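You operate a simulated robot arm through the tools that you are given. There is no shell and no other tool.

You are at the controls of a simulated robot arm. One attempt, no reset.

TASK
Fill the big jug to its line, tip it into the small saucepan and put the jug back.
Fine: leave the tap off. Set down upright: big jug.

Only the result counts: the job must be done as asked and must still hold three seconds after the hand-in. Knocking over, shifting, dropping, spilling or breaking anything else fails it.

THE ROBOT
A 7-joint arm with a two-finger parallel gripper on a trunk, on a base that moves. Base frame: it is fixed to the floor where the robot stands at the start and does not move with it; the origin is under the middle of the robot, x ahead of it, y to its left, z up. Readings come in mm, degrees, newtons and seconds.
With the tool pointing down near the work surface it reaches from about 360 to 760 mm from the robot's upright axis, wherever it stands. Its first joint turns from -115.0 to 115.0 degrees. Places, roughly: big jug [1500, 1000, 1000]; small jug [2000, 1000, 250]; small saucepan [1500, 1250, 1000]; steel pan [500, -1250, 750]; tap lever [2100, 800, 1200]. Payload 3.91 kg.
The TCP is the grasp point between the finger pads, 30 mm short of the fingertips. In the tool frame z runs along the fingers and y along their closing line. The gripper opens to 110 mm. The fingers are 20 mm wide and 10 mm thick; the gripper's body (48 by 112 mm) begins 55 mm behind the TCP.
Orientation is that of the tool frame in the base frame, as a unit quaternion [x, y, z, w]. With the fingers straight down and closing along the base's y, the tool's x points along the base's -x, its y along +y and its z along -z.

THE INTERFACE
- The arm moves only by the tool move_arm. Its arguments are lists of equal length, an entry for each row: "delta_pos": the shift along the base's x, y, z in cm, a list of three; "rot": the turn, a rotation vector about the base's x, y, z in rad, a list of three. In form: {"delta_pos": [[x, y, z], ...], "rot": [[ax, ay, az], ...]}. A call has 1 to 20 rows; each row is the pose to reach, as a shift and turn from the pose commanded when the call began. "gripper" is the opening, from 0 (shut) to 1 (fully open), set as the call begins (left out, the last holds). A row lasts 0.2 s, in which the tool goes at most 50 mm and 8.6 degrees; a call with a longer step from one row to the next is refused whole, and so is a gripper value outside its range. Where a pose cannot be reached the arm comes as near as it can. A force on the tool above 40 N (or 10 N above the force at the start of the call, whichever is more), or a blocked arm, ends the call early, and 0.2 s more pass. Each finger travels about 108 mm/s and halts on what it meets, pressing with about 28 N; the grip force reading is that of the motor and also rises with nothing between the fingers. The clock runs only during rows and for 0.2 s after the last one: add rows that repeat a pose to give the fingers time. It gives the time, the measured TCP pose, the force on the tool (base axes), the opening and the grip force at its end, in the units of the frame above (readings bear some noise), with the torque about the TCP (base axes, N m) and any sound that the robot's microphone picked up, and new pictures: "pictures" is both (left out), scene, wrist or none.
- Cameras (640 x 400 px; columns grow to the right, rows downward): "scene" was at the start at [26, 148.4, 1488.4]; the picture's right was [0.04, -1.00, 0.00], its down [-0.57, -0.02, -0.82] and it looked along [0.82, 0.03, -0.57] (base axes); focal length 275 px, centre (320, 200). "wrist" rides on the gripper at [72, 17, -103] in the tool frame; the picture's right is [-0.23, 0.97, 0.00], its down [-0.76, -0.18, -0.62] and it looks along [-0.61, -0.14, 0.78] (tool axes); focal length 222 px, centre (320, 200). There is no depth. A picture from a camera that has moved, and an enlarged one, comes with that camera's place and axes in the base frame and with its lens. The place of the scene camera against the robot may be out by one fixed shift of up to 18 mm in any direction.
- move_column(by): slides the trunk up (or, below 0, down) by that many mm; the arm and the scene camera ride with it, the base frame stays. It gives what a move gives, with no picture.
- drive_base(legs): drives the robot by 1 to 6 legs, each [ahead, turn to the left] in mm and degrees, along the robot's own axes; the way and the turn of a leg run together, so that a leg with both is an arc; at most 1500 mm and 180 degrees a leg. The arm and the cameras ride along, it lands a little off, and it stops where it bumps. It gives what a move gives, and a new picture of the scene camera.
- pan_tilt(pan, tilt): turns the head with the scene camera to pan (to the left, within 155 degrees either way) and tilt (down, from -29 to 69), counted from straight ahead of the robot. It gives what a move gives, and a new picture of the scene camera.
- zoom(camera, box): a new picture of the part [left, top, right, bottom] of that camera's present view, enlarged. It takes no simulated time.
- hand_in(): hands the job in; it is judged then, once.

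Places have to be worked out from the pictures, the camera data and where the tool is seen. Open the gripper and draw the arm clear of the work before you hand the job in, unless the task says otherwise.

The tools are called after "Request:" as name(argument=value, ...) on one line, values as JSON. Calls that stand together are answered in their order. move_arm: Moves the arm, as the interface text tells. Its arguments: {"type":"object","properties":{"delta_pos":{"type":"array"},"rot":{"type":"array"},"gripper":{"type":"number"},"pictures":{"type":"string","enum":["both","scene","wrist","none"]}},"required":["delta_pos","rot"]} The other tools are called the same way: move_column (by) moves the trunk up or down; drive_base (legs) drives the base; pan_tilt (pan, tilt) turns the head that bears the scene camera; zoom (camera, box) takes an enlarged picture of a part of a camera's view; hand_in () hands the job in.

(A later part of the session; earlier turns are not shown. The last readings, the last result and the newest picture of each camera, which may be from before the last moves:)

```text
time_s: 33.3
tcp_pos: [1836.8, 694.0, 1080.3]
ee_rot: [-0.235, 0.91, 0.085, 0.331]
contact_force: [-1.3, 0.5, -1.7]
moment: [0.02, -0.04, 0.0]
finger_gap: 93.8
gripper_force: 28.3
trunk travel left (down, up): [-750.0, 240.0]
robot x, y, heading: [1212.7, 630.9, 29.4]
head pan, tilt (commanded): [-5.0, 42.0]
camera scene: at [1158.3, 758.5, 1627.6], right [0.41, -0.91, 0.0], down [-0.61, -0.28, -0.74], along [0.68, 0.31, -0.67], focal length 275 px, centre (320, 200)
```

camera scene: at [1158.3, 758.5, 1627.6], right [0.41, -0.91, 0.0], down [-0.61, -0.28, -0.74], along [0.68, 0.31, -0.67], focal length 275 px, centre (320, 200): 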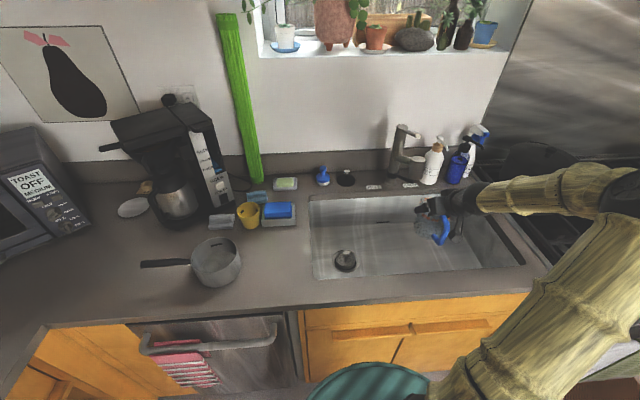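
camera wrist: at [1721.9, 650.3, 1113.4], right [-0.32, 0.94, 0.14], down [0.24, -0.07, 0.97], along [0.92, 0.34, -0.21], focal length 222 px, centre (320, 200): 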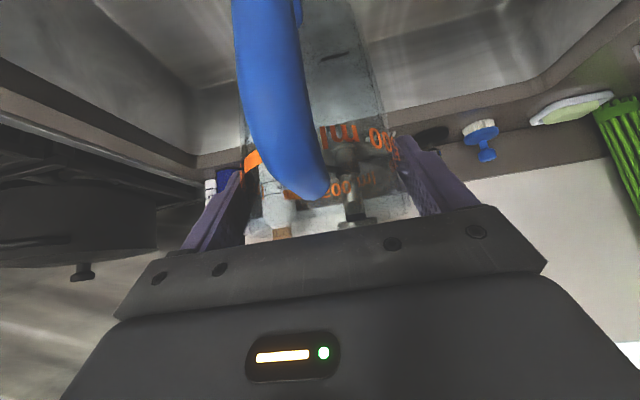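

Now the jug hangs above the front of the sink with the tap in view. I zoom in to see tap, jug and gripper together.

Request:
zoom(camera="scene", box=[370, 110, 500, 270])

Request:
zoom(camera="scene", box=[375, 110, 475, 200])

Request:
zoom(camera="wrist", box=[180, 60, 460, 240])

```text
2.50 times, centred on (435, 190) of scene
camera zoom: at [1158.3, 758.5, 1627.6], right [0.41, -0.91, 0.0], down [-0.61, -0.28, -0.74], along [0.68, 0.31, -0.67], focal length 688 px, centre (32, 225)
```

zoom: 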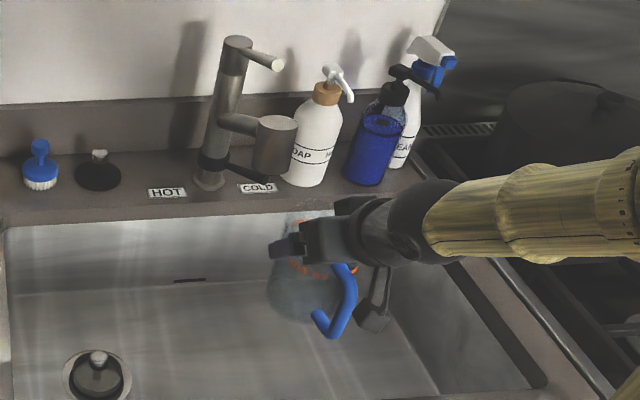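

```text
4.44 times, centred on (425, 155) of scene
camera zoom: at [1158.3, 758.5, 1627.6], right [0.41, -0.91, 0.0], down [-0.61, -0.28, -0.74], along [0.68, 0.31, -0.67], focal length 1223 px, centre (-147, 400)
```

zoom: 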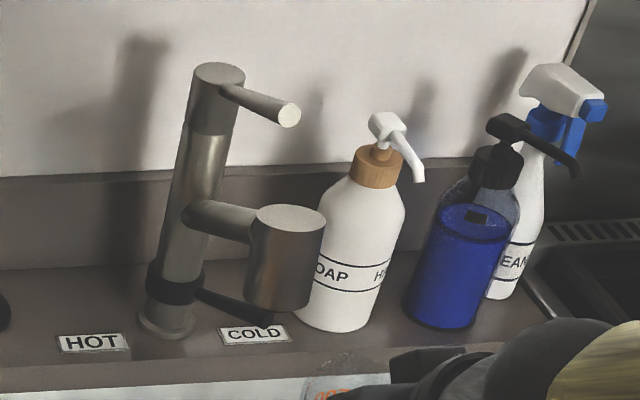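

```text
2.22 times, centred on (320, 150) of wrist
camera zoom: at [1722.0, 649.3, 1113.1], right [-0.32, 0.94, 0.15], down [0.25, -0.07, 0.97], along [0.91, 0.35, -0.21], focal length 494 px, centre (320, 311)
```

zoom: 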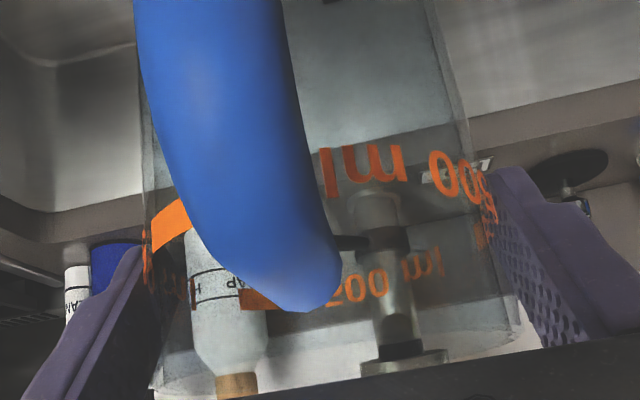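

I lower the jug into the sink in two stages, in front of the spout and below its outlet, then check before sliding it under.

Request:
move_arm(delta_pos=[[0.3, 0.2, -2.1], [0.6, 0.5, -4.3], [0.9, 0.7, -6.4], [1.2, 0.9, -8.6], [2.2, 1.5, -11.0], [3.2, 2.1, -13.4], [4.2, 2.7, -15.8], [5.2, 3.3, -18.2], [6.2, 3.9, -20.5], [7.2, 4.5, -22.8], [7.2, 4.5, -22.8]], rot=[[0, 0, 0], [0, 0, 0], [0, 0, 0], [0, 0, 0], [0, 0, 0], [0, 0, 0], [0, 0, 0], [0, 0, 0], [0, 0, 0], [0, 0, 0], [0, 0, 0]], pictures="both")

Request:
zoom(camera="scene", box=[370, 110, 500, 270])

```text
time_s: 35.7
tcp_pos: [1906.7, 741.5, 852.5]
ee_rot: [-0.236, 0.91, 0.086, 0.331]
contact_force: [0.7, 0.6, -1.8]
moment: [0.02, -0.01, 0.02]
finger_gap: 93.9
gripper_force: 27.7
trunk travel left (down, up): [-750.0, 240.0]
robot x, y, heading: [1212.3, 624.1, 29.7]
head pan, tilt (commanded): [-5.0, 42.0]
camera scene: at [1158.2, 758.3, 1627.6], right [0.41, -0.91, 0.0], down [-0.61, -0.28, -0.74], along [0.68, 0.31, -0.67], focal length 275 px, centre (320, 200)
camera wrist: at [1792.4, 697.3, 885.1], right [-0.32, 0.94, 0.15], down [0.25, -0.07, 0.97], along [0.91, 0.35, -0.21], focal length 222 px, centre (320, 200)
```

scene: 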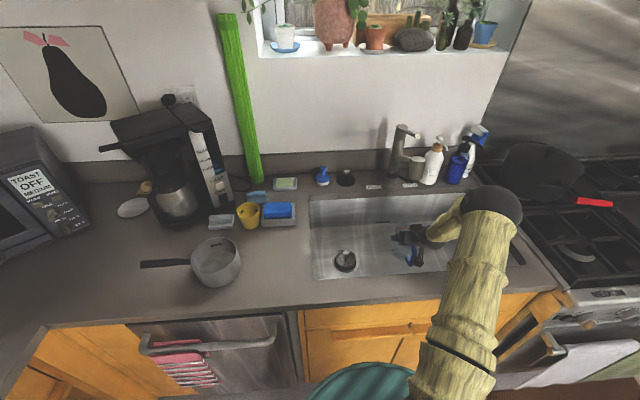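
wrist: 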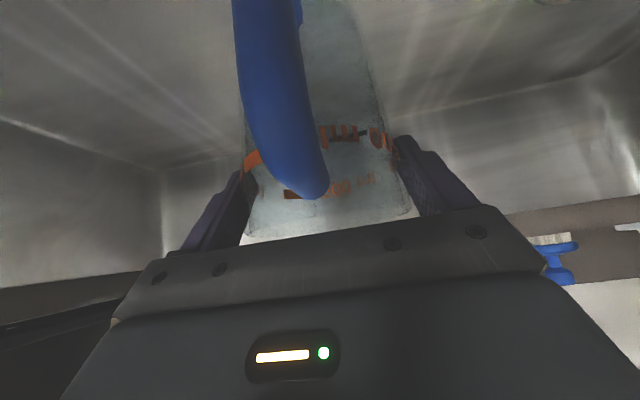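

```text
2.50 times, centred on (435, 190) of scene
camera zoom: at [1158.2, 758.3, 1627.6], right [0.41, -0.91, 0.0], down [-0.61, -0.28, -0.74], along [0.68, 0.31, -0.67], focal length 688 px, centre (32, 225)
```

zoom: 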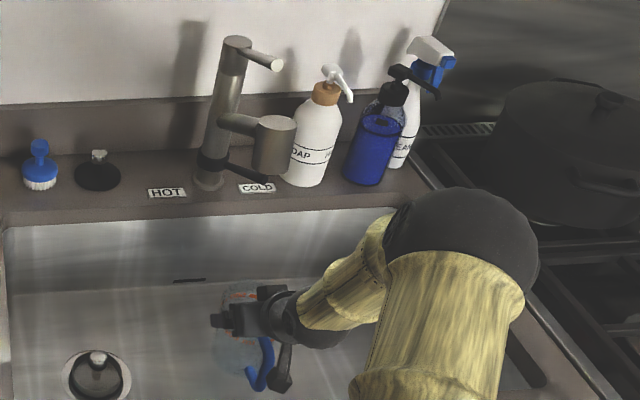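

The jug is inside the sink, well below the spout, with no contact. I slide it forward under the spout and then lower slowly until it touches the sink floor.

Request:
move_arm(delta_pos=[[1.7, 0.9, 0], [3.4, 1.9, 0], [5.0, 2.8, 0], [5.0, 2.8, 0]], rot=[[0, 0, 0], [0, 0, 0], [0, 0, 0], [0, 0, 0]], pictures="both")

Request:
zoom(camera="scene", box=[360, 110, 490, 270])

```text
time_s: 36.7
tcp_pos: [1956.3, 769.7, 850.6]
ee_rot: [-0.235, 0.91, 0.085, 0.331]
contact_force: [-0.5, -0.6, -0.8]
moment: [-0.02, -0.02, -0.03]
finger_gap: 94.3
gripper_force: 27.7
trunk travel left (down, up): [-750.0, 240.0]
robot x, y, heading: [1209.3, 628.1, 29.3]
head pan, tilt (commanded): [-5.0, 42.0]
camera scene: at [1158.3, 758.3, 1627.6], right [0.41, -0.91, 0.0], down [-0.61, -0.28, -0.74], along [0.68, 0.31, -0.67], focal length 275 px, centre (320, 200)
camera wrist: at [1842.1, 725.0, 884.0], right [-0.32, 0.94, 0.15], down [0.25, -0.07, 0.97], along [0.91, 0.35, -0.21], focal length 222 px, centre (320, 200)
```

scene: 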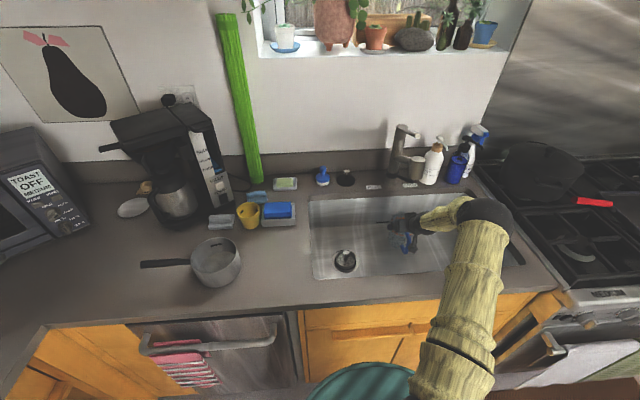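
wrist: 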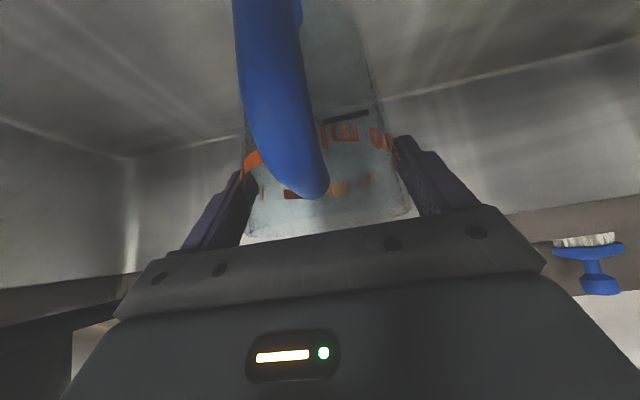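

```text
2.50 times, centred on (425, 190) of scene
camera zoom: at [1158.3, 758.3, 1627.6], right [0.41, -0.91, 0.0], down [-0.61, -0.28, -0.74], along [0.68, 0.31, -0.67], focal length 688 px, centre (58, 225)
```

zoom: 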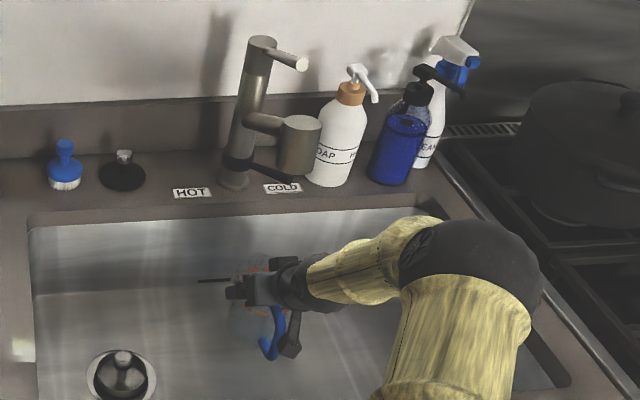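

The jug sits in the same vertical line as the spout in the scene view. I lower in small steps, watching the force for floor contact.

Request:
move_arm(delta_pos=[[0, 0, -0.6], [0, 0, -1.2], [0, 0, -1.2]], rot=[[0, 0, 0], [0, 0, 0], [0, 0, 0]], pictures="none")

Request:
move_arm(delta_pos=[[0, 0, -0.3], [0, 0, -0.5], [0, 0, -0.5]], rot=[[0, 0, 0], [0, 0, 0], [0, 0, 0]], pictures="none")

```text
time_s: 37.5
tcp_pos: [1957.9, 768.7, 838.1]
ee_rot: [-0.235, 0.91, 0.086, 0.331]
contact_force: [0.4, 0.1, -1.9]
moment: [0.02, -0.03, 0.0]
finger_gap: 94.0
gripper_force: 27.5
trunk travel left (down, up): [-750.0, 240.0]
robot x, y, heading: [1209.8, 626.4, 29.6]
head pan, tilt (commanded): [-5.0, 42.0]
```

```text
time_s: 38.3
tcp_pos: [1957.1, 767.9, 833.3]
ee_rot: [-0.235, 0.91, 0.085, 0.331]
contact_force: [-0.1, 0.0, -1.6]
moment: [0.0, -0.02, -0.03]
finger_gap: 94.1
gripper_force: 28.0
trunk travel left (down, up): [-750.0, 240.0]
robot x, y, heading: [1207.5, 630.4, 29.5]
head pan, tilt (commanded): [-5.0, 42.0]
```

The force is still only the jug's weight, so I keep lowering in small steps.

Request:
move_arm(delta_pos=[[0, 0, -0.3], [0, 0, -0.5], [0, 0, -0.5]], rot=[[0, 0, 0], [0, 0, 0], [0, 0, 0]], pictures="none")

Request:
move_arm(delta_pos=[[0, 0, -0.2], [0, 0, -0.4], [0, 0, -0.4]], rot=[[0, 0, 0], [0, 0, 0], [0, 0, 0]], pictures="both")

```text
time_s: 39.1
tcp_pos: [1958.3, 768.0, 828.1]
ee_rot: [-0.234, 0.91, 0.086, 0.331]
contact_force: [-0.5, 0.4, -1.7]
moment: [-0.01, -0.03, -0.01]
finger_gap: 94.2
gripper_force: 28.2
trunk travel left (down, up): [-750.0, 240.0]
robot x, y, heading: [1214.9, 624.8, 29.4]
head pan, tilt (commanded): [-5.0, 42.0]
```

```text
time_s: 39.9
tcp_pos: [1957.7, 768.8, 823.5]
ee_rot: [-0.236, 0.909, 0.086, 0.332]
contact_force: [0.4, 0.2, -2.5]
moment: [0.01, -0.03, 0.02]
finger_gap: 93.9
gripper_force: 28.0
trunk travel left (down, up): [-750.0, 240.0]
robot x, y, heading: [1211.2, 634.9, 29.3]
head pan, tilt (commanded): [-5.0, 42.0]
camera scene: at [1158.4, 758.4, 1627.6], right [0.41, -0.91, 0.0], down [-0.61, -0.28, -0.74], along [0.68, 0.31, -0.67], focal length 275 px, centre (320, 200)
camera wrist: at [1842.7, 724.0, 857.6], right [-0.32, 0.94, 0.15], down [0.25, -0.07, 0.97], along [0.91, 0.35, -0.21], focal length 222 px, centre (320, 200)
```

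scene: 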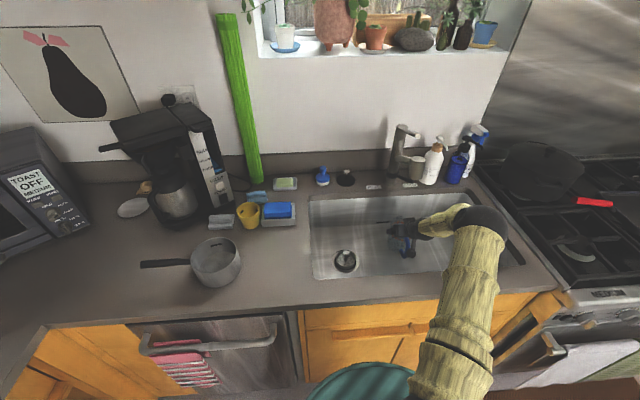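
wrist: 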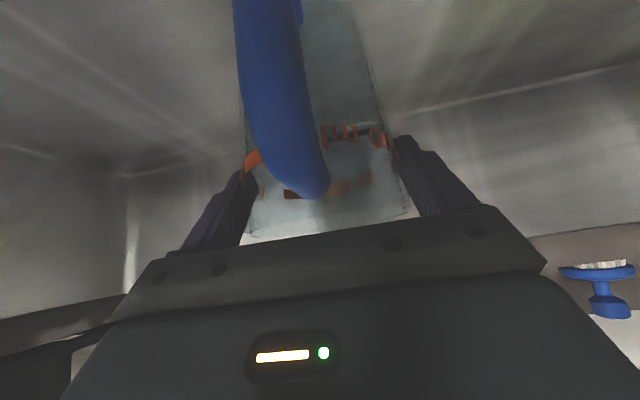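

No contact yet at z 823. I continue down in small steps.

Request:
move_arm(delta_pos=[[0, 0, -0.2], [0, 0, -0.4], [0, 0, -0.4]], rot=[[0, 0, 0], [0, 0, 0], [0, 0, 0]], pictures="none")

Request:
move_arm(delta_pos=[[0, 0, -0.2], [0, 0, -0.4], [0, 0, -0.4]], rot=[[0, 0, 0], [0, 0, 0], [0, 0, 0]], pictures="none")

Request:
move_arm(delta_pos=[[0, 0, -0.2], [0, 0, -0.4], [0, 0, -0.4]], rot=[[0, 0, 0], [0, 0, 0], [0, 0, 0]], pictures="wrist")

```text
time_s: 40.7
tcp_pos: [1957.4, 769.0, 820.0]
ee_rot: [-0.235, 0.91, 0.086, 0.331]
contact_force: [-0.3, 0.9, -1.5]
moment: [0.03, -0.04, -0.03]
finger_gap: 93.8
gripper_force: 27.7
trunk travel left (down, up): [-750.0, 240.0]
robot x, y, heading: [1213.3, 628.0, 29.5]
head pan, tilt (commanded): [-5.0, 42.0]
```

```text
time_s: 41.5
tcp_pos: [1956.7, 767.8, 815.8]
ee_rot: [-0.235, 0.91, 0.086, 0.331]
contact_force: [0.4, 0.3, -0.4]
moment: [0.01, -0.05, 0.0]
finger_gap: 94.0
gripper_force: 28.2
trunk travel left (down, up): [-750.0, 240.0]
robot x, y, heading: [1210.4, 624.6, 29.3]
head pan, tilt (commanded): [-5.0, 42.0]
```

```text
time_s: 42.3
tcp_pos: [1958.1, 767.8, 815.7]
ee_rot: [-0.235, 0.909, 0.085, 0.333]
contact_force: [-2.8, -0.1, 12.2]
moment: [0.16, 0.45, 0.0]
finger_gap: 94.0
gripper_force: 27.9
trunk travel left (down, up): [-750.0, 240.0]
robot x, y, heading: [1210.1, 624.7, 29.5]
head pan, tilt (commanded): [-5.0, 42.0]
camera wrist: at [1842.7, 723.8, 848.2], right [-0.32, 0.94, 0.15], down [0.24, -0.07, 0.97], along [0.92, 0.35, -0.21], focal length 222 px, centre (320, 200)
```

wrist: 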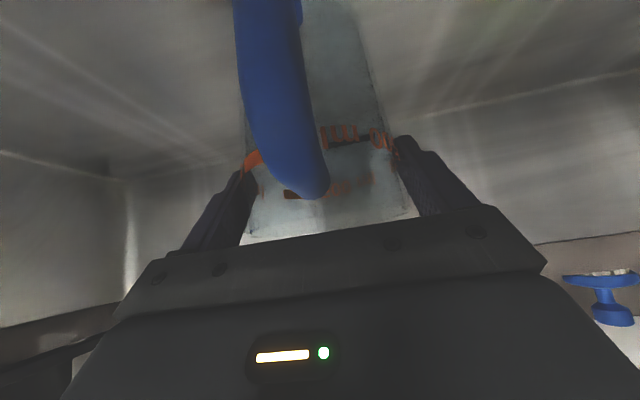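

Floor contact at TCP z ≈ 815, where the force rose to 12 N. I relieve the preload, open the gripper, and back away along the tool axis.

Request:
move_arm(delta_pos=[[0, 0, 0.2], [0, 0, 0.4], [0, 0, 0.4]], rot=[[0, 0, 0], [0, 0, 0], [0, 0, 0]], pictures="none")

Request:
move_arm(delta_pos=[[0, 0, 0], [0, 0, 0], [0, 0, 0]], rot=[[0, 0, 0], [0, 0, 0], [0, 0, 0]], gripper=1, pictures="both")

Request:
zoom(camera="wrist", box=[180, 0, 480, 220])

```text
time_s: 43.1
tcp_pos: [1956.9, 766.7, 816.6]
ee_rot: [-0.235, 0.91, 0.085, 0.33]
contact_force: [-0.7, -1.1, -0.7]
moment: [0.04, -0.02, 0.0]
finger_gap: 94.0
gripper_force: 28.0
trunk travel left (down, up): [-750.0, 240.0]
robot x, y, heading: [1210.2, 625.3, 29.5]
head pan, tilt (commanded): [-5.0, 42.0]
```

```text
time_s: 43.9
tcp_pos: [1958.0, 768.7, 818.0]
ee_rot: [-0.236, 0.91, 0.086, 0.331]
contact_force: [-1.3, -0.5, 0.3]
moment: [-0.02, -0.01, -0.01]
finger_gap: 110.2
gripper_force: 0.1
trunk travel left (down, up): [-750.0, 240.0]
robot x, y, heading: [1211.6, 626.6, 29.5]
head pan, tilt (commanded): [-5.0, 42.0]
camera scene: at [1158.2, 758.4, 1627.6], right [0.41, -0.91, 0.0], down [-0.61, -0.28, -0.74], along [0.68, 0.31, -0.67], focal length 275 px, centre (320, 200)
camera wrist: at [1842.6, 723.1, 850.0], right [-0.32, 0.94, 0.15], down [0.25, -0.07, 0.97], along [0.91, 0.35, -0.21], focal length 222 px, centre (320, 200)
```

scene: 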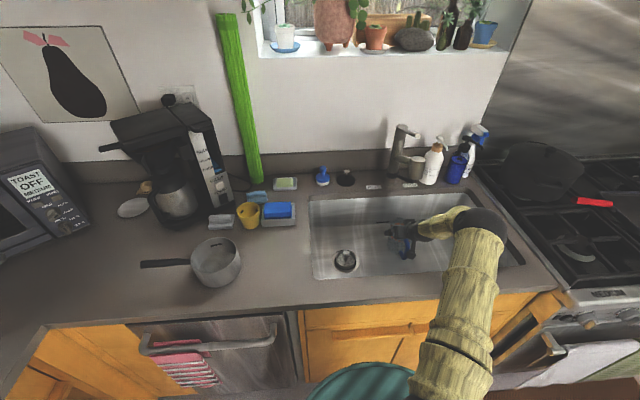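
wrist: 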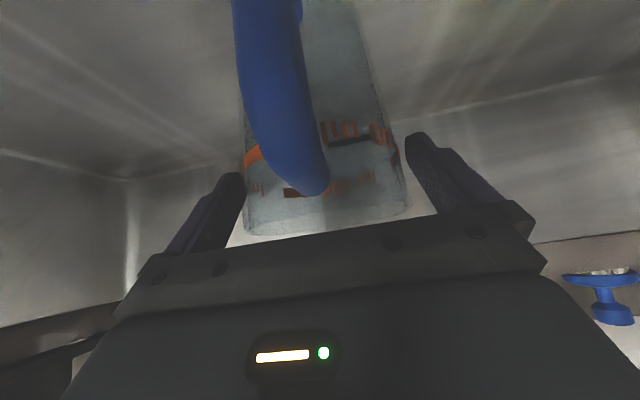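

```text
1.82 times, centred on (330, 110) of wrist
camera zoom: at [1842.6, 723.1, 850.0], right [-0.32, 0.94, 0.15], down [0.25, -0.07, 0.97], along [0.91, 0.35, -0.21], focal length 404 px, centre (302, 364)
```

zoom: 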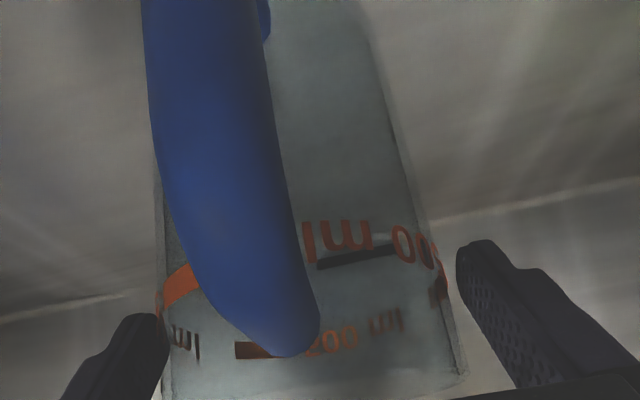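

The jug stands free under the spout. I back the gripper out along its axis and upward, then look at the jug and the tap.

Request:
move_arm(delta_pos=[[-1.9, -1.0, 2.6], [-3.8, -2.1, 5.2], [-5.7, -3.2, 7.8], [-7.6, -4.2, 10.4], [-9.5, -5.3, 13.0], [-12.0, -6.7, 16.5], [-14.5, -8.1, 20.0], [-16.0, -8.9, 23.5], [-17.5, -9.7, 27.0], [-17.5, -9.7, 27.0]], rot=[[0, 0, 0], [0, 0, 0], [0, 0, 0], [0, 0, 0], [0, 0, 0], [0, 0, 0], [0, 0, 0], [0, 0, 0], [0, 0, 0], [0, 0, 0]], pictures="both")

Request:
zoom(camera="scene", box=[360, 110, 490, 270])

```text
time_s: 46.1
tcp_pos: [1784.2, 671.9, 1085.2]
ee_rot: [-0.236, 0.91, 0.086, 0.33]
contact_force: [-0.2, -0.1, 0.0]
moment: [-0.02, -0.01, -0.01]
finger_gap: 110.0
gripper_force: 0.0
trunk travel left (down, up): [-750.0, 240.0]
robot x, y, heading: [1212.4, 630.0, 29.7]
head pan, tilt (commanded): [-5.0, 42.0]
camera scene: at [1158.7, 758.6, 1627.6], right [0.41, -0.91, 0.0], down [-0.61, -0.28, -0.74], along [0.68, 0.31, -0.67], focal length 275 px, centre (320, 200)
camera wrist: at [1669.0, 627.6, 1118.9], right [-0.32, 0.94, 0.15], down [0.25, -0.07, 0.97], along [0.91, 0.35, -0.21], focal length 222 px, centre (320, 200)
```

scene: 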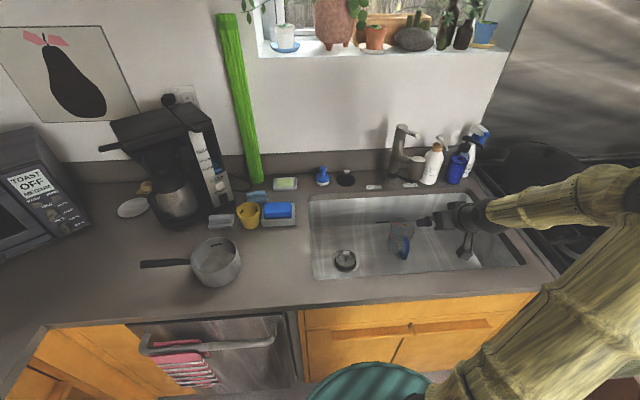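
wrist: 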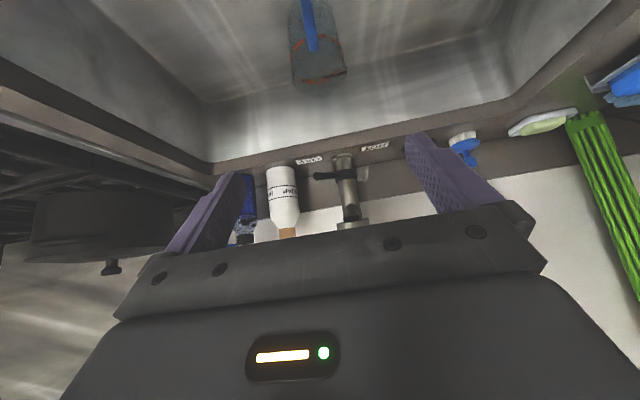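

```text
2.50 times, centred on (425, 190) of scene
camera zoom: at [1158.7, 758.6, 1627.6], right [0.41, -0.91, 0.0], down [-0.61, -0.28, -0.74], along [0.68, 0.31, -0.67], focal length 688 px, centre (58, 225)
```

zoom: 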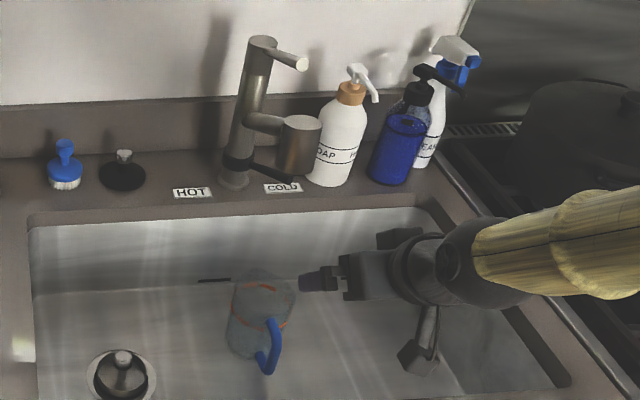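

The jug stands upright under the spout. I now bring the closed gripper up to the tap lever, pointing 20° below horizontal and roughly parallel to the lever rod but still short of it, to get a close look.

Request:
move_arm(delta_pos=[[0, 0, 3.5], [1.5, 1.2, 6.5], [3.5, 2.6, 9.0], [5.6, 4.0, 11.0], [7.9, 5.6, 12.7], [10.2, 7.2, 12.7], [10.2, 7.2, 12.7]], rot=[[0.042, -0.076, 0], [0.085, -0.152, 0], [0.127, -0.229, 0], [0.17, -0.305, 0], [0.212, -0.381, 0], [0.2545, -0.4576, 0], [0.2545, -0.4576, 0]], gripper=0, pictures="both")

Request:
zoom(camera="scene", box=[360, 90, 500, 200])

```text
time_s: 47.7
tcp_pos: [1882.6, 742.4, 1213.5]
ee_rot: [-0.204, 0.793, 0.143, 0.556]
contact_force: [0.2, -0.5, 0.4]
moment: [-0.02, 0.02, -0.01]
finger_gap: 0.0
gripper_force: 28.3
trunk travel left (down, up): [-750.0, 240.0]
robot x, y, heading: [1211.8, 625.2, 29.3]
head pan, tilt (commanded): [-5.0, 42.0]
camera scene: at [1157.5, 758.1, 1627.6], right [0.41, -0.91, 0.0], down [-0.61, -0.28, -0.74], along [0.68, 0.31, -0.67], focal length 275 px, centre (320, 200)
camera wrist: at [1769.1, 698.6, 1182.1], right [-0.4, 0.89, 0.21], down [-0.2, -0.31, 0.93], along [0.89, 0.33, 0.3], focal length 222 px, centre (320, 200)
```

scene: 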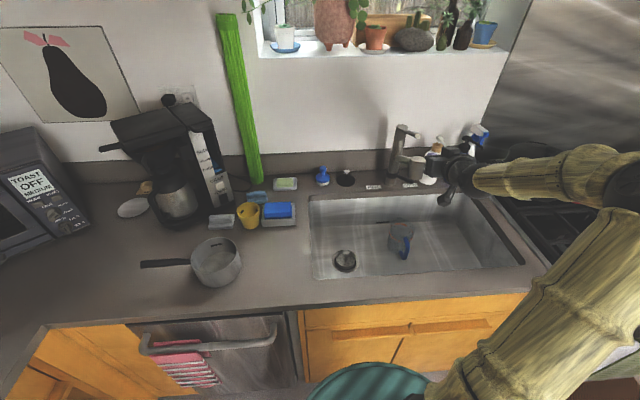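
wrist: 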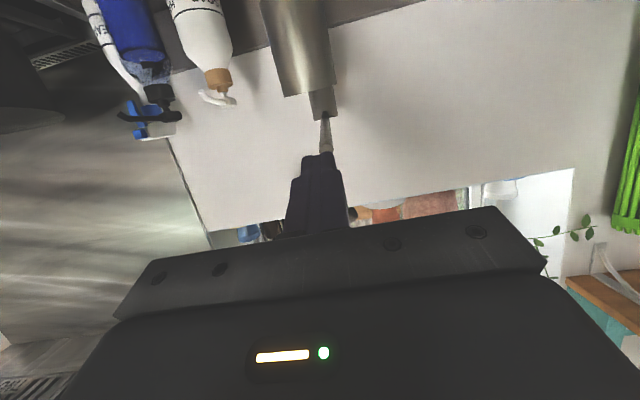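

```text
3.64 times, centred on (430, 145) of scene
camera zoom: at [1157.5, 758.1, 1627.6], right [0.41, -0.91, 0.0], down [-0.61, -0.28, -0.74], along [0.68, 0.31, -0.67], focal length 1001 px, centre (-80, 400)
```

zoom: 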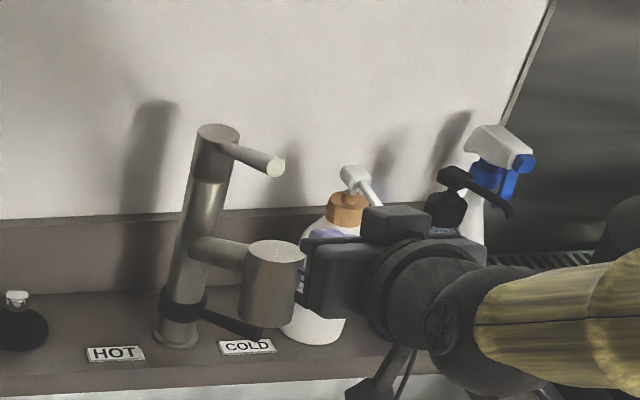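

Request:
zoom(camera="wrist", box=[240, 0, 400, 200])

```text
2.00 times, centred on (320, 100) of wrist
camera zoom: at [1769.1, 698.6, 1182.1], right [-0.4, 0.89, 0.21], down [-0.2, -0.31, 0.93], along [0.89, 0.33, 0.3], focal length 444 px, centre (320, 400)
```

zoom: 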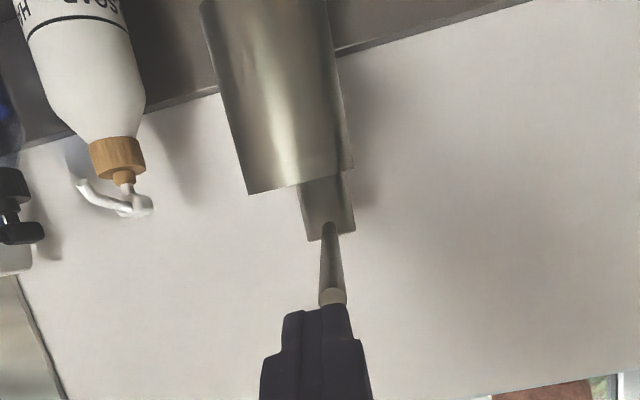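

The wrist view shows the rod tip at about (d 2142, s 267, z 1206), 16 mm thick and sloping down to the column at 20°. The spout is in line at s 267, so the jug is within about 12 mm of being centred. I bring the closed fingers under the rod, parallel to it and about 10 mm below.

Request:
move_arm(delta_pos=[[0, 0, -2.4], [2.3, 1.2, -2.7], [4.6, 2.5, -3.0], [6.8, 3.7, -3.3], [9.0, 4.9, -3.6], [11.3, 6.15, -3.9], [11.3, 6.15, -3.9]], rot=[[0, 0, 0], [0, 0, 0], [0, 0, 0], [0, 0, 0], [0, 0, 0], [0, 0, 0], [0, 0, 0]], pictures="both")

Request:
zoom(camera="scene", box=[370, 100, 470, 180])

Request:
zoom(camera="wrist", box=[240, 0, 400, 200])

```text
time_s: 49.3
tcp_pos: [1999.2, 804.2, 1176.0]
ee_rot: [-0.205, 0.793, 0.143, 0.555]
contact_force: [0.2, -0.1, 0.2]
moment: [0.03, 0.04, 0.01]
finger_gap: 0.0
gripper_force: 27.9
trunk travel left (down, up): [-750.0, 240.0]
robot x, y, heading: [1208.3, 626.4, 29.5]
head pan, tilt (commanded): [-5.0, 42.0]
camera scene: at [1157.7, 758.1, 1627.6], right [0.41, -0.91, 0.0], down [-0.61, -0.28, -0.74], along [0.68, 0.31, -0.67], focal length 275 px, centre (320, 200)
camera wrist: at [1883.3, 760.0, 1143.1], right [-0.4, 0.89, 0.21], down [-0.2, -0.31, 0.93], along [0.89, 0.33, 0.3], focal length 222 px, centre (320, 200)
```

scene: 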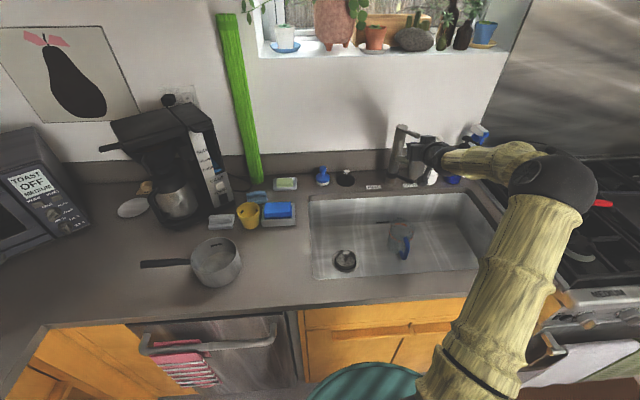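
wrist: 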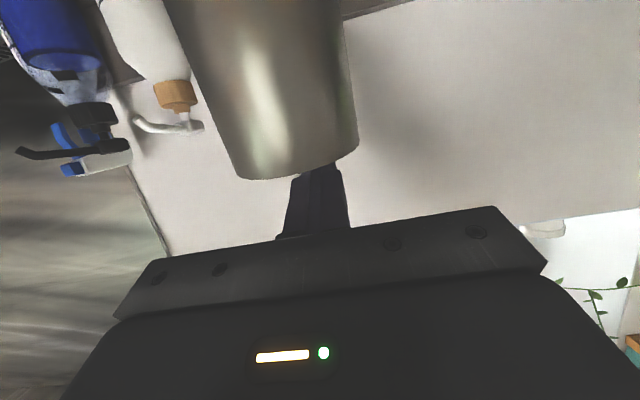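

```text
5.00 times, centred on (420, 140) of scene
camera zoom: at [1157.7, 758.1, 1627.6], right [0.41, -0.91, 0.0], down [-0.61, -0.28, -0.74], along [0.68, 0.31, -0.67], focal length 1376 px, centre (-180, 500)
```

zoom: 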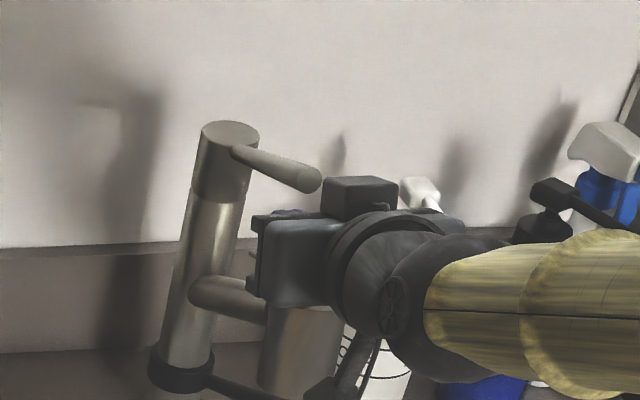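

```text
2.00 times, centred on (320, 100) of wrist
camera zoom: at [1883.3, 760.0, 1143.1], right [-0.4, 0.89, 0.21], down [-0.2, -0.31, 0.93], along [0.89, 0.33, 0.3], focal length 444 px, centre (320, 400)
```

zoom: 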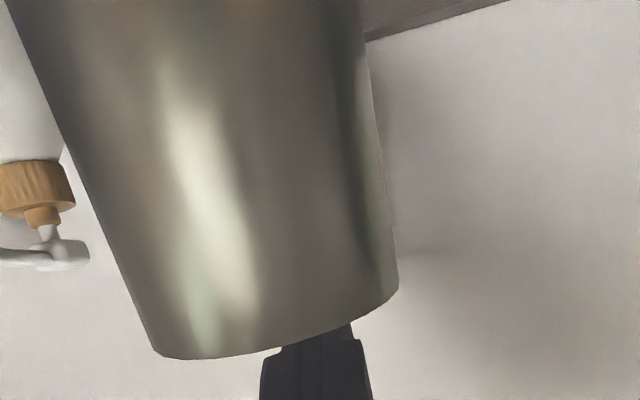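

The fingers sit just under the rod, centred to within a couple of mm by the wrist camera. I raise slowly to make contact and read the force.

Request:
move_arm(delta_pos=[[0, 0, 0.3], [0, 0, 0.6], [0, 0, 0.9], [0, 0, 1.2], [0, 0, 1.5], [0, 0, 1.5]], rot=[[0, 0, 0], [0, 0, 0], [0, 0, 0], [0, 0, 0], [0, 0, 0], [0, 0, 0]], pictures="scene")

Request:
zoom(camera="scene", box=[370, 100, 470, 180])

```text
time_s: 50.7
tcp_pos: [1997.6, 806.4, 1190.8]
ee_rot: [-0.205, 0.793, 0.143, 0.556]
contact_force: [0.0, 0.1, 0.8]
moment: [0.03, -0.02, 0.03]
finger_gap: 0.2
gripper_force: 28.1
trunk travel left (down, up): [-750.0, 240.0]
robot x, y, heading: [1211.7, 628.3, 29.5]
head pan, tilt (commanded): [-5.0, 42.0]
camera scene: at [1158.2, 758.3, 1627.6], right [0.41, -0.91, 0.0], down [-0.61, -0.28, -0.74], along [0.68, 0.31, -0.67], focal length 275 px, centre (320, 200)
```

scene: 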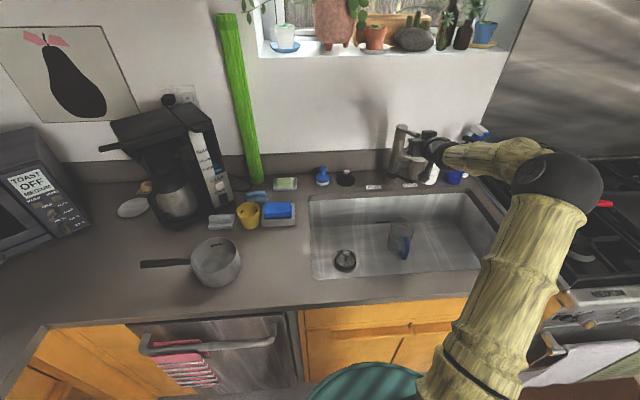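

```text
5.00 times, centred on (420, 140) of scene
camera zoom: at [1158.2, 758.3, 1627.6], right [0.41, -0.91, 0.0], down [-0.61, -0.28, -0.74], along [0.68, 0.31, -0.67], focal length 1376 px, centre (-180, 500)
```

zoom: 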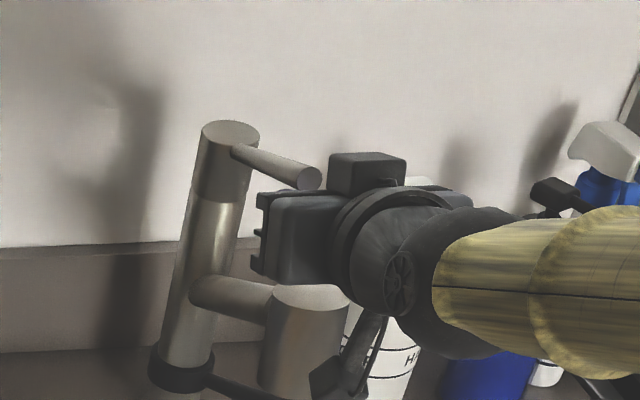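

No contact yet at z 1191. I keep rising slowly.

Request:
move_arm(delta_pos=[[0, 0, 0.3], [0, 0, 0.6], [0, 0, 0.9], [0, 0, 0.9]], rot=[[0, 0, 0], [0, 0, 0], [0, 0, 0], [0, 0, 0]], pictures="wrist")

Request:
zoom(camera="scene", box=[370, 100, 470, 180])

```text
time_s: 51.7
tcp_pos: [1997.5, 804.9, 1199.4]
ee_rot: [-0.205, 0.793, 0.144, 0.556]
contact_force: [-0.3, 0.7, -1.2]
moment: [0.04, -0.03, 0.01]
finger_gap: 0.0
gripper_force: 28.0
trunk travel left (down, up): [-750.0, 240.0]
robot x, y, heading: [1209.4, 626.1, 29.3]
head pan, tilt (commanded): [-5.0, 42.0]
camera wrist: at [1883.3, 760.1, 1167.4], right [-0.4, 0.89, 0.21], down [-0.2, -0.31, 0.93], along [0.89, 0.33, 0.3], focal length 222 px, centre (320, 200)
```

wrist: 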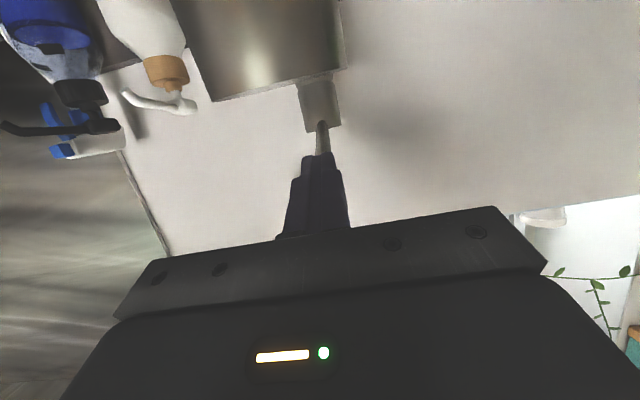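

```text
5.00 times, centred on (420, 140) of scene
camera zoom: at [1158.2, 758.4, 1627.6], right [0.41, -0.91, 0.0], down [-0.61, -0.28, -0.74], along [0.68, 0.31, -0.67], focal length 1376 px, centre (-180, 500)
```

zoom: 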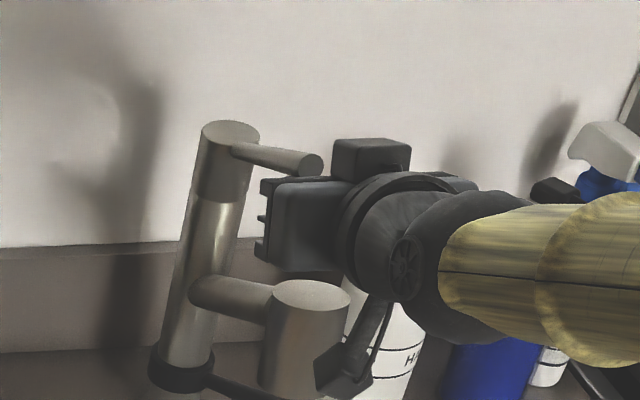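

The rod tip has moved up with almost no force, so the lever lifts. I look at the spout and jug for water before lifting more.

Request:
zoom(camera="scene", box=[350, 120, 470, 280])

Request:
move_arm(delta_pos=[[0, 0, 0.3], [0, 0, 0.6], [0, 0, 0.9], [0, 0, 0.9]], rot=[[0, 0, 0], [0, 0, 0], [0, 0, 0], [0, 0, 0]], pictures="scene")

Request:
zoom(camera="scene", box=[350, 100, 470, 280])

```text
2.50 times, centred on (410, 200) of scene
camera zoom: at [1158.2, 758.4, 1627.6], right [0.41, -0.91, 0.0], down [-0.61, -0.28, -0.74], along [0.68, 0.31, -0.67], focal length 688 px, centre (95, 200)
```

zoom: 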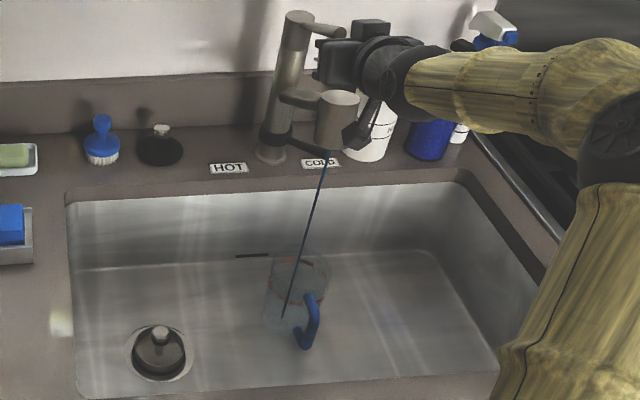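

```text
time_s: 52.7
tcp_pos: [1997.9, 804.4, 1209.3]
ee_rot: [-0.205, 0.793, 0.144, 0.555]
contact_force: [-0.3, -0.7, 0.2]
moment: [0.0, 0.0, 0.0]
finger_gap: 0.0
gripper_force: 28.1
trunk travel left (down, up): [-750.0, 240.0]
robot x, y, heading: [1212.7, 631.5, 29.3]
head pan, tilt (commanded): [-5.0, 42.0]
camera scene: at [1158.2, 758.3, 1627.6], right [0.41, -0.91, 0.0], down [-0.61, -0.28, -0.74], along [0.68, 0.31, -0.67], focal length 275 px, centre (320, 200)
```

scene: 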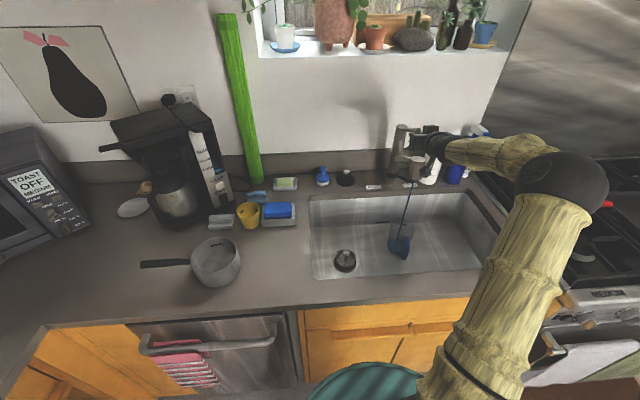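

```text
2.22 times, centred on (410, 190) of scene
camera zoom: at [1158.2, 758.3, 1627.6], right [0.41, -0.91, 0.0], down [-0.61, -0.28, -0.74], along [0.68, 0.31, -0.67], focal length 612 px, centre (120, 222)
```

zoom: 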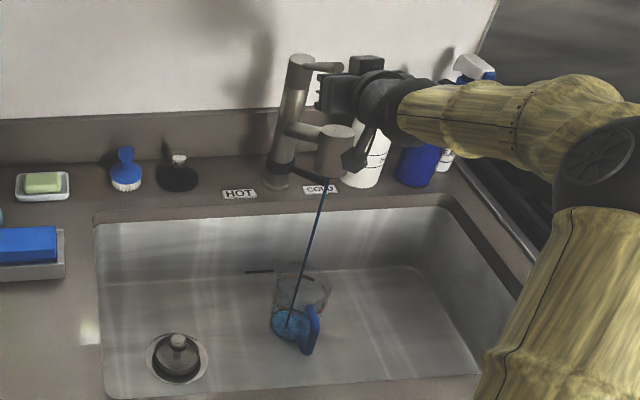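

Water is flowing into the jug and its level is rising. The clock is paused between calls, so I zoom in to gauge the level.

Request:
zoom(camera="scene", box=[375, 205, 435, 275])

```text
5.71 times, centred on (405, 240) of scene
camera zoom: at [1158.2, 758.3, 1627.6], right [0.41, -0.91, 0.0], down [-0.61, -0.28, -0.74], along [0.68, 0.31, -0.67], focal length 1573 px, centre (-166, -29)
```

zoom: 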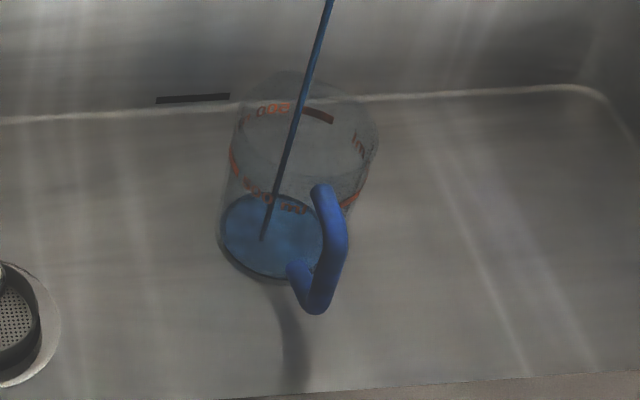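

The surface is only a few mm above the jug floor. I hold this opening for about 1 s and measure the rise.

Request:
move_arm(delta_pos=[[0, 0, 0], [0, 0, 0], [0, 0, 0], [0, 0, 0]], rot=[[0, 0, 0], [0, 0, 0], [0, 0, 0], [0, 0, 0]], pictures="none")

Request:
zoom(camera="scene", box=[375, 205, 435, 275])

```text
time_s: 53.7
tcp_pos: [1998.1, 803.3, 1207.4]
ee_rot: [-0.205, 0.793, 0.144, 0.555]
contact_force: [0.0, -0.2, 0.2]
moment: [-0.03, 0.02, 0.0]
finger_gap: 0.2
gripper_force: 28.3
trunk travel left (down, up): [-750.0, 240.0]
robot x, y, heading: [1214.3, 623.9, 29.4]
head pan, tilt (commanded): [-5.0, 42.0]
```

```text
5.71 times, centred on (405, 240) of scene
camera zoom: at [1158.2, 758.3, 1627.6], right [0.41, -0.91, 0.0], down [-0.61, -0.28, -0.74], along [0.68, 0.31, -0.67], focal length 1573 px, centre (-166, -29)
```

zoom: 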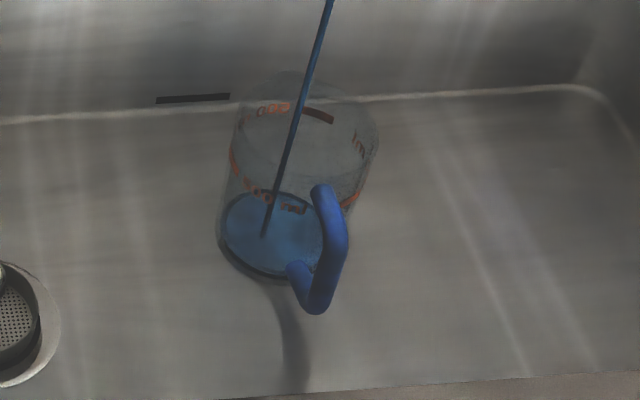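

The rise is slow, around 2 mm/s. I hold for 4 s and check again.

Request:
move_arm(delta_pos=[[0, 0, 0], [0, 0, 0], [0, 0, 0], [0, 0, 0], [0, 0, 0], [0, 0, 0], [0, 0, 0], [0, 0, 0], [0, 0, 0], [0, 0, 0], [0, 0, 0], [0, 0, 0], [0, 0, 0], [0, 0, 0], [0, 0, 0], [0, 0, 0], [0, 0, 0], [0, 0, 0], [0, 0, 0], [0, 0, 0]], rot=[[0, 0, 0], [0, 0, 0], [0, 0, 0], [0, 0, 0], [0, 0, 0], [0, 0, 0], [0, 0, 0], [0, 0, 0], [0, 0, 0], [0, 0, 0], [0, 0, 0], [0, 0, 0], [0, 0, 0], [0, 0, 0], [0, 0, 0], [0, 0, 0], [0, 0, 0], [0, 0, 0], [0, 0, 0], [0, 0, 0]], pictures="none")

Request:
zoom(camera="scene", box=[375, 205, 435, 275])

```text
time_s: 57.9
tcp_pos: [1998.4, 804.8, 1208.4]
ee_rot: [-0.205, 0.793, 0.144, 0.556]
contact_force: [0.3, 0.4, 0.9]
moment: [-0.02, -0.02, 0.04]
finger_gap: 0.0
gripper_force: 28.2
trunk travel left (down, up): [-750.0, 240.0]
robot x, y, heading: [1211.5, 625.1, 29.5]
head pan, tilt (commanded): [-5.0, 42.0]
```

```text
5.71 times, centred on (405, 240) of scene
camera zoom: at [1158.2, 758.3, 1627.6], right [0.41, -0.91, 0.0], down [-0.61, -0.28, -0.74], along [0.68, 0.31, -0.67], focal length 1573 px, centre (-166, -29)
```

zoom: 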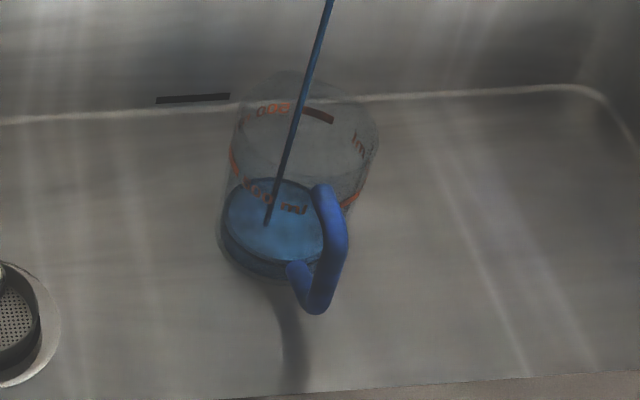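

The level is now about 19 mm, rising about 3.3 mm/s. I lower the fingers 15 mm to learn whether the lever stays up on its own or drops back.

Request:
move_arm(delta_pos=[[0, 0, -0.5], [0, 0, -1.0], [0, 0, -1.6], [0, 0, -1.6]], rot=[[0, 0, 0], [0, 0, 0], [0, 0, 0], [0, 0, 0]], pictures="wrist")

Request:
zoom(camera="scene", box=[350, 100, 470, 280])

Request:
zoom(camera="scene", box=[370, 100, 470, 180])

```text
time_s: 58.9
tcp_pos: [1999.8, 804.0, 1191.8]
ee_rot: [-0.205, 0.793, 0.144, 0.555]
contact_force: [0.0, 0.1, -0.6]
moment: [0.02, 0.0, 0.02]
finger_gap: 0.0
gripper_force: 28.1
trunk travel left (down, up): [-750.0, 240.0]
robot x, y, heading: [1212.6, 631.2, 29.5]
head pan, tilt (commanded): [-5.0, 42.0]
camera wrist: at [1883.2, 760.0, 1159.9], right [-0.4, 0.89, 0.21], down [-0.2, -0.31, 0.93], along [0.89, 0.33, 0.3], focal length 222 px, centre (320, 200)
```

wrist: 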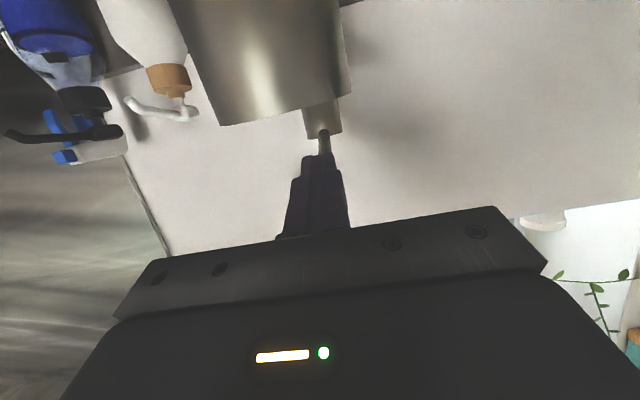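

```text
2.22 times, centred on (410, 190) of scene
camera zoom: at [1158.1, 758.3, 1627.6], right [0.41, -0.91, 0.0], down [-0.61, -0.28, -0.74], along [0.68, 0.31, -0.67], focal length 612 px, centre (120, 222)
```

zoom: 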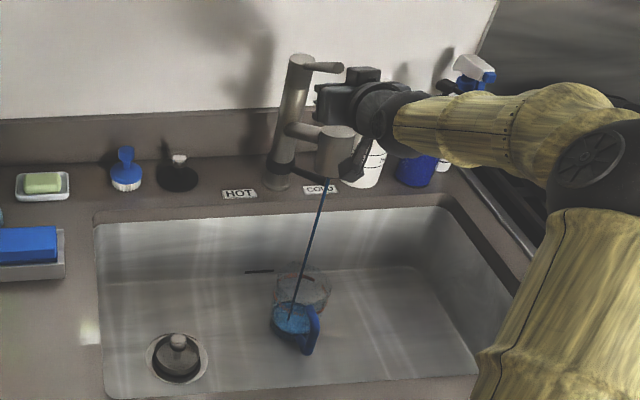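

```text
5.00 times, centred on (420, 140) of scene
camera zoom: at [1158.1, 758.3, 1627.6], right [0.41, -0.91, 0.0], down [-0.61, -0.28, -0.74], along [0.68, 0.31, -0.67], focal length 1376 px, centre (-180, 500)
```

zoom: 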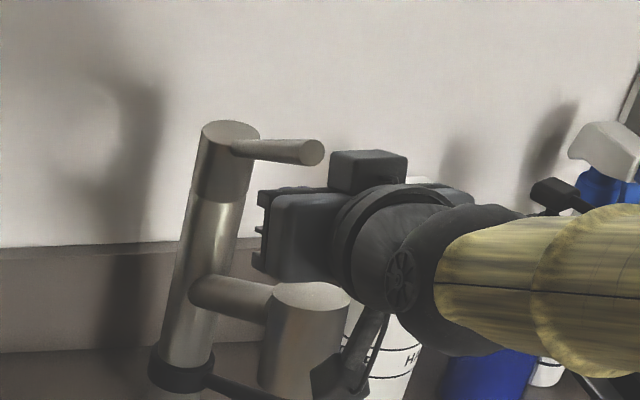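

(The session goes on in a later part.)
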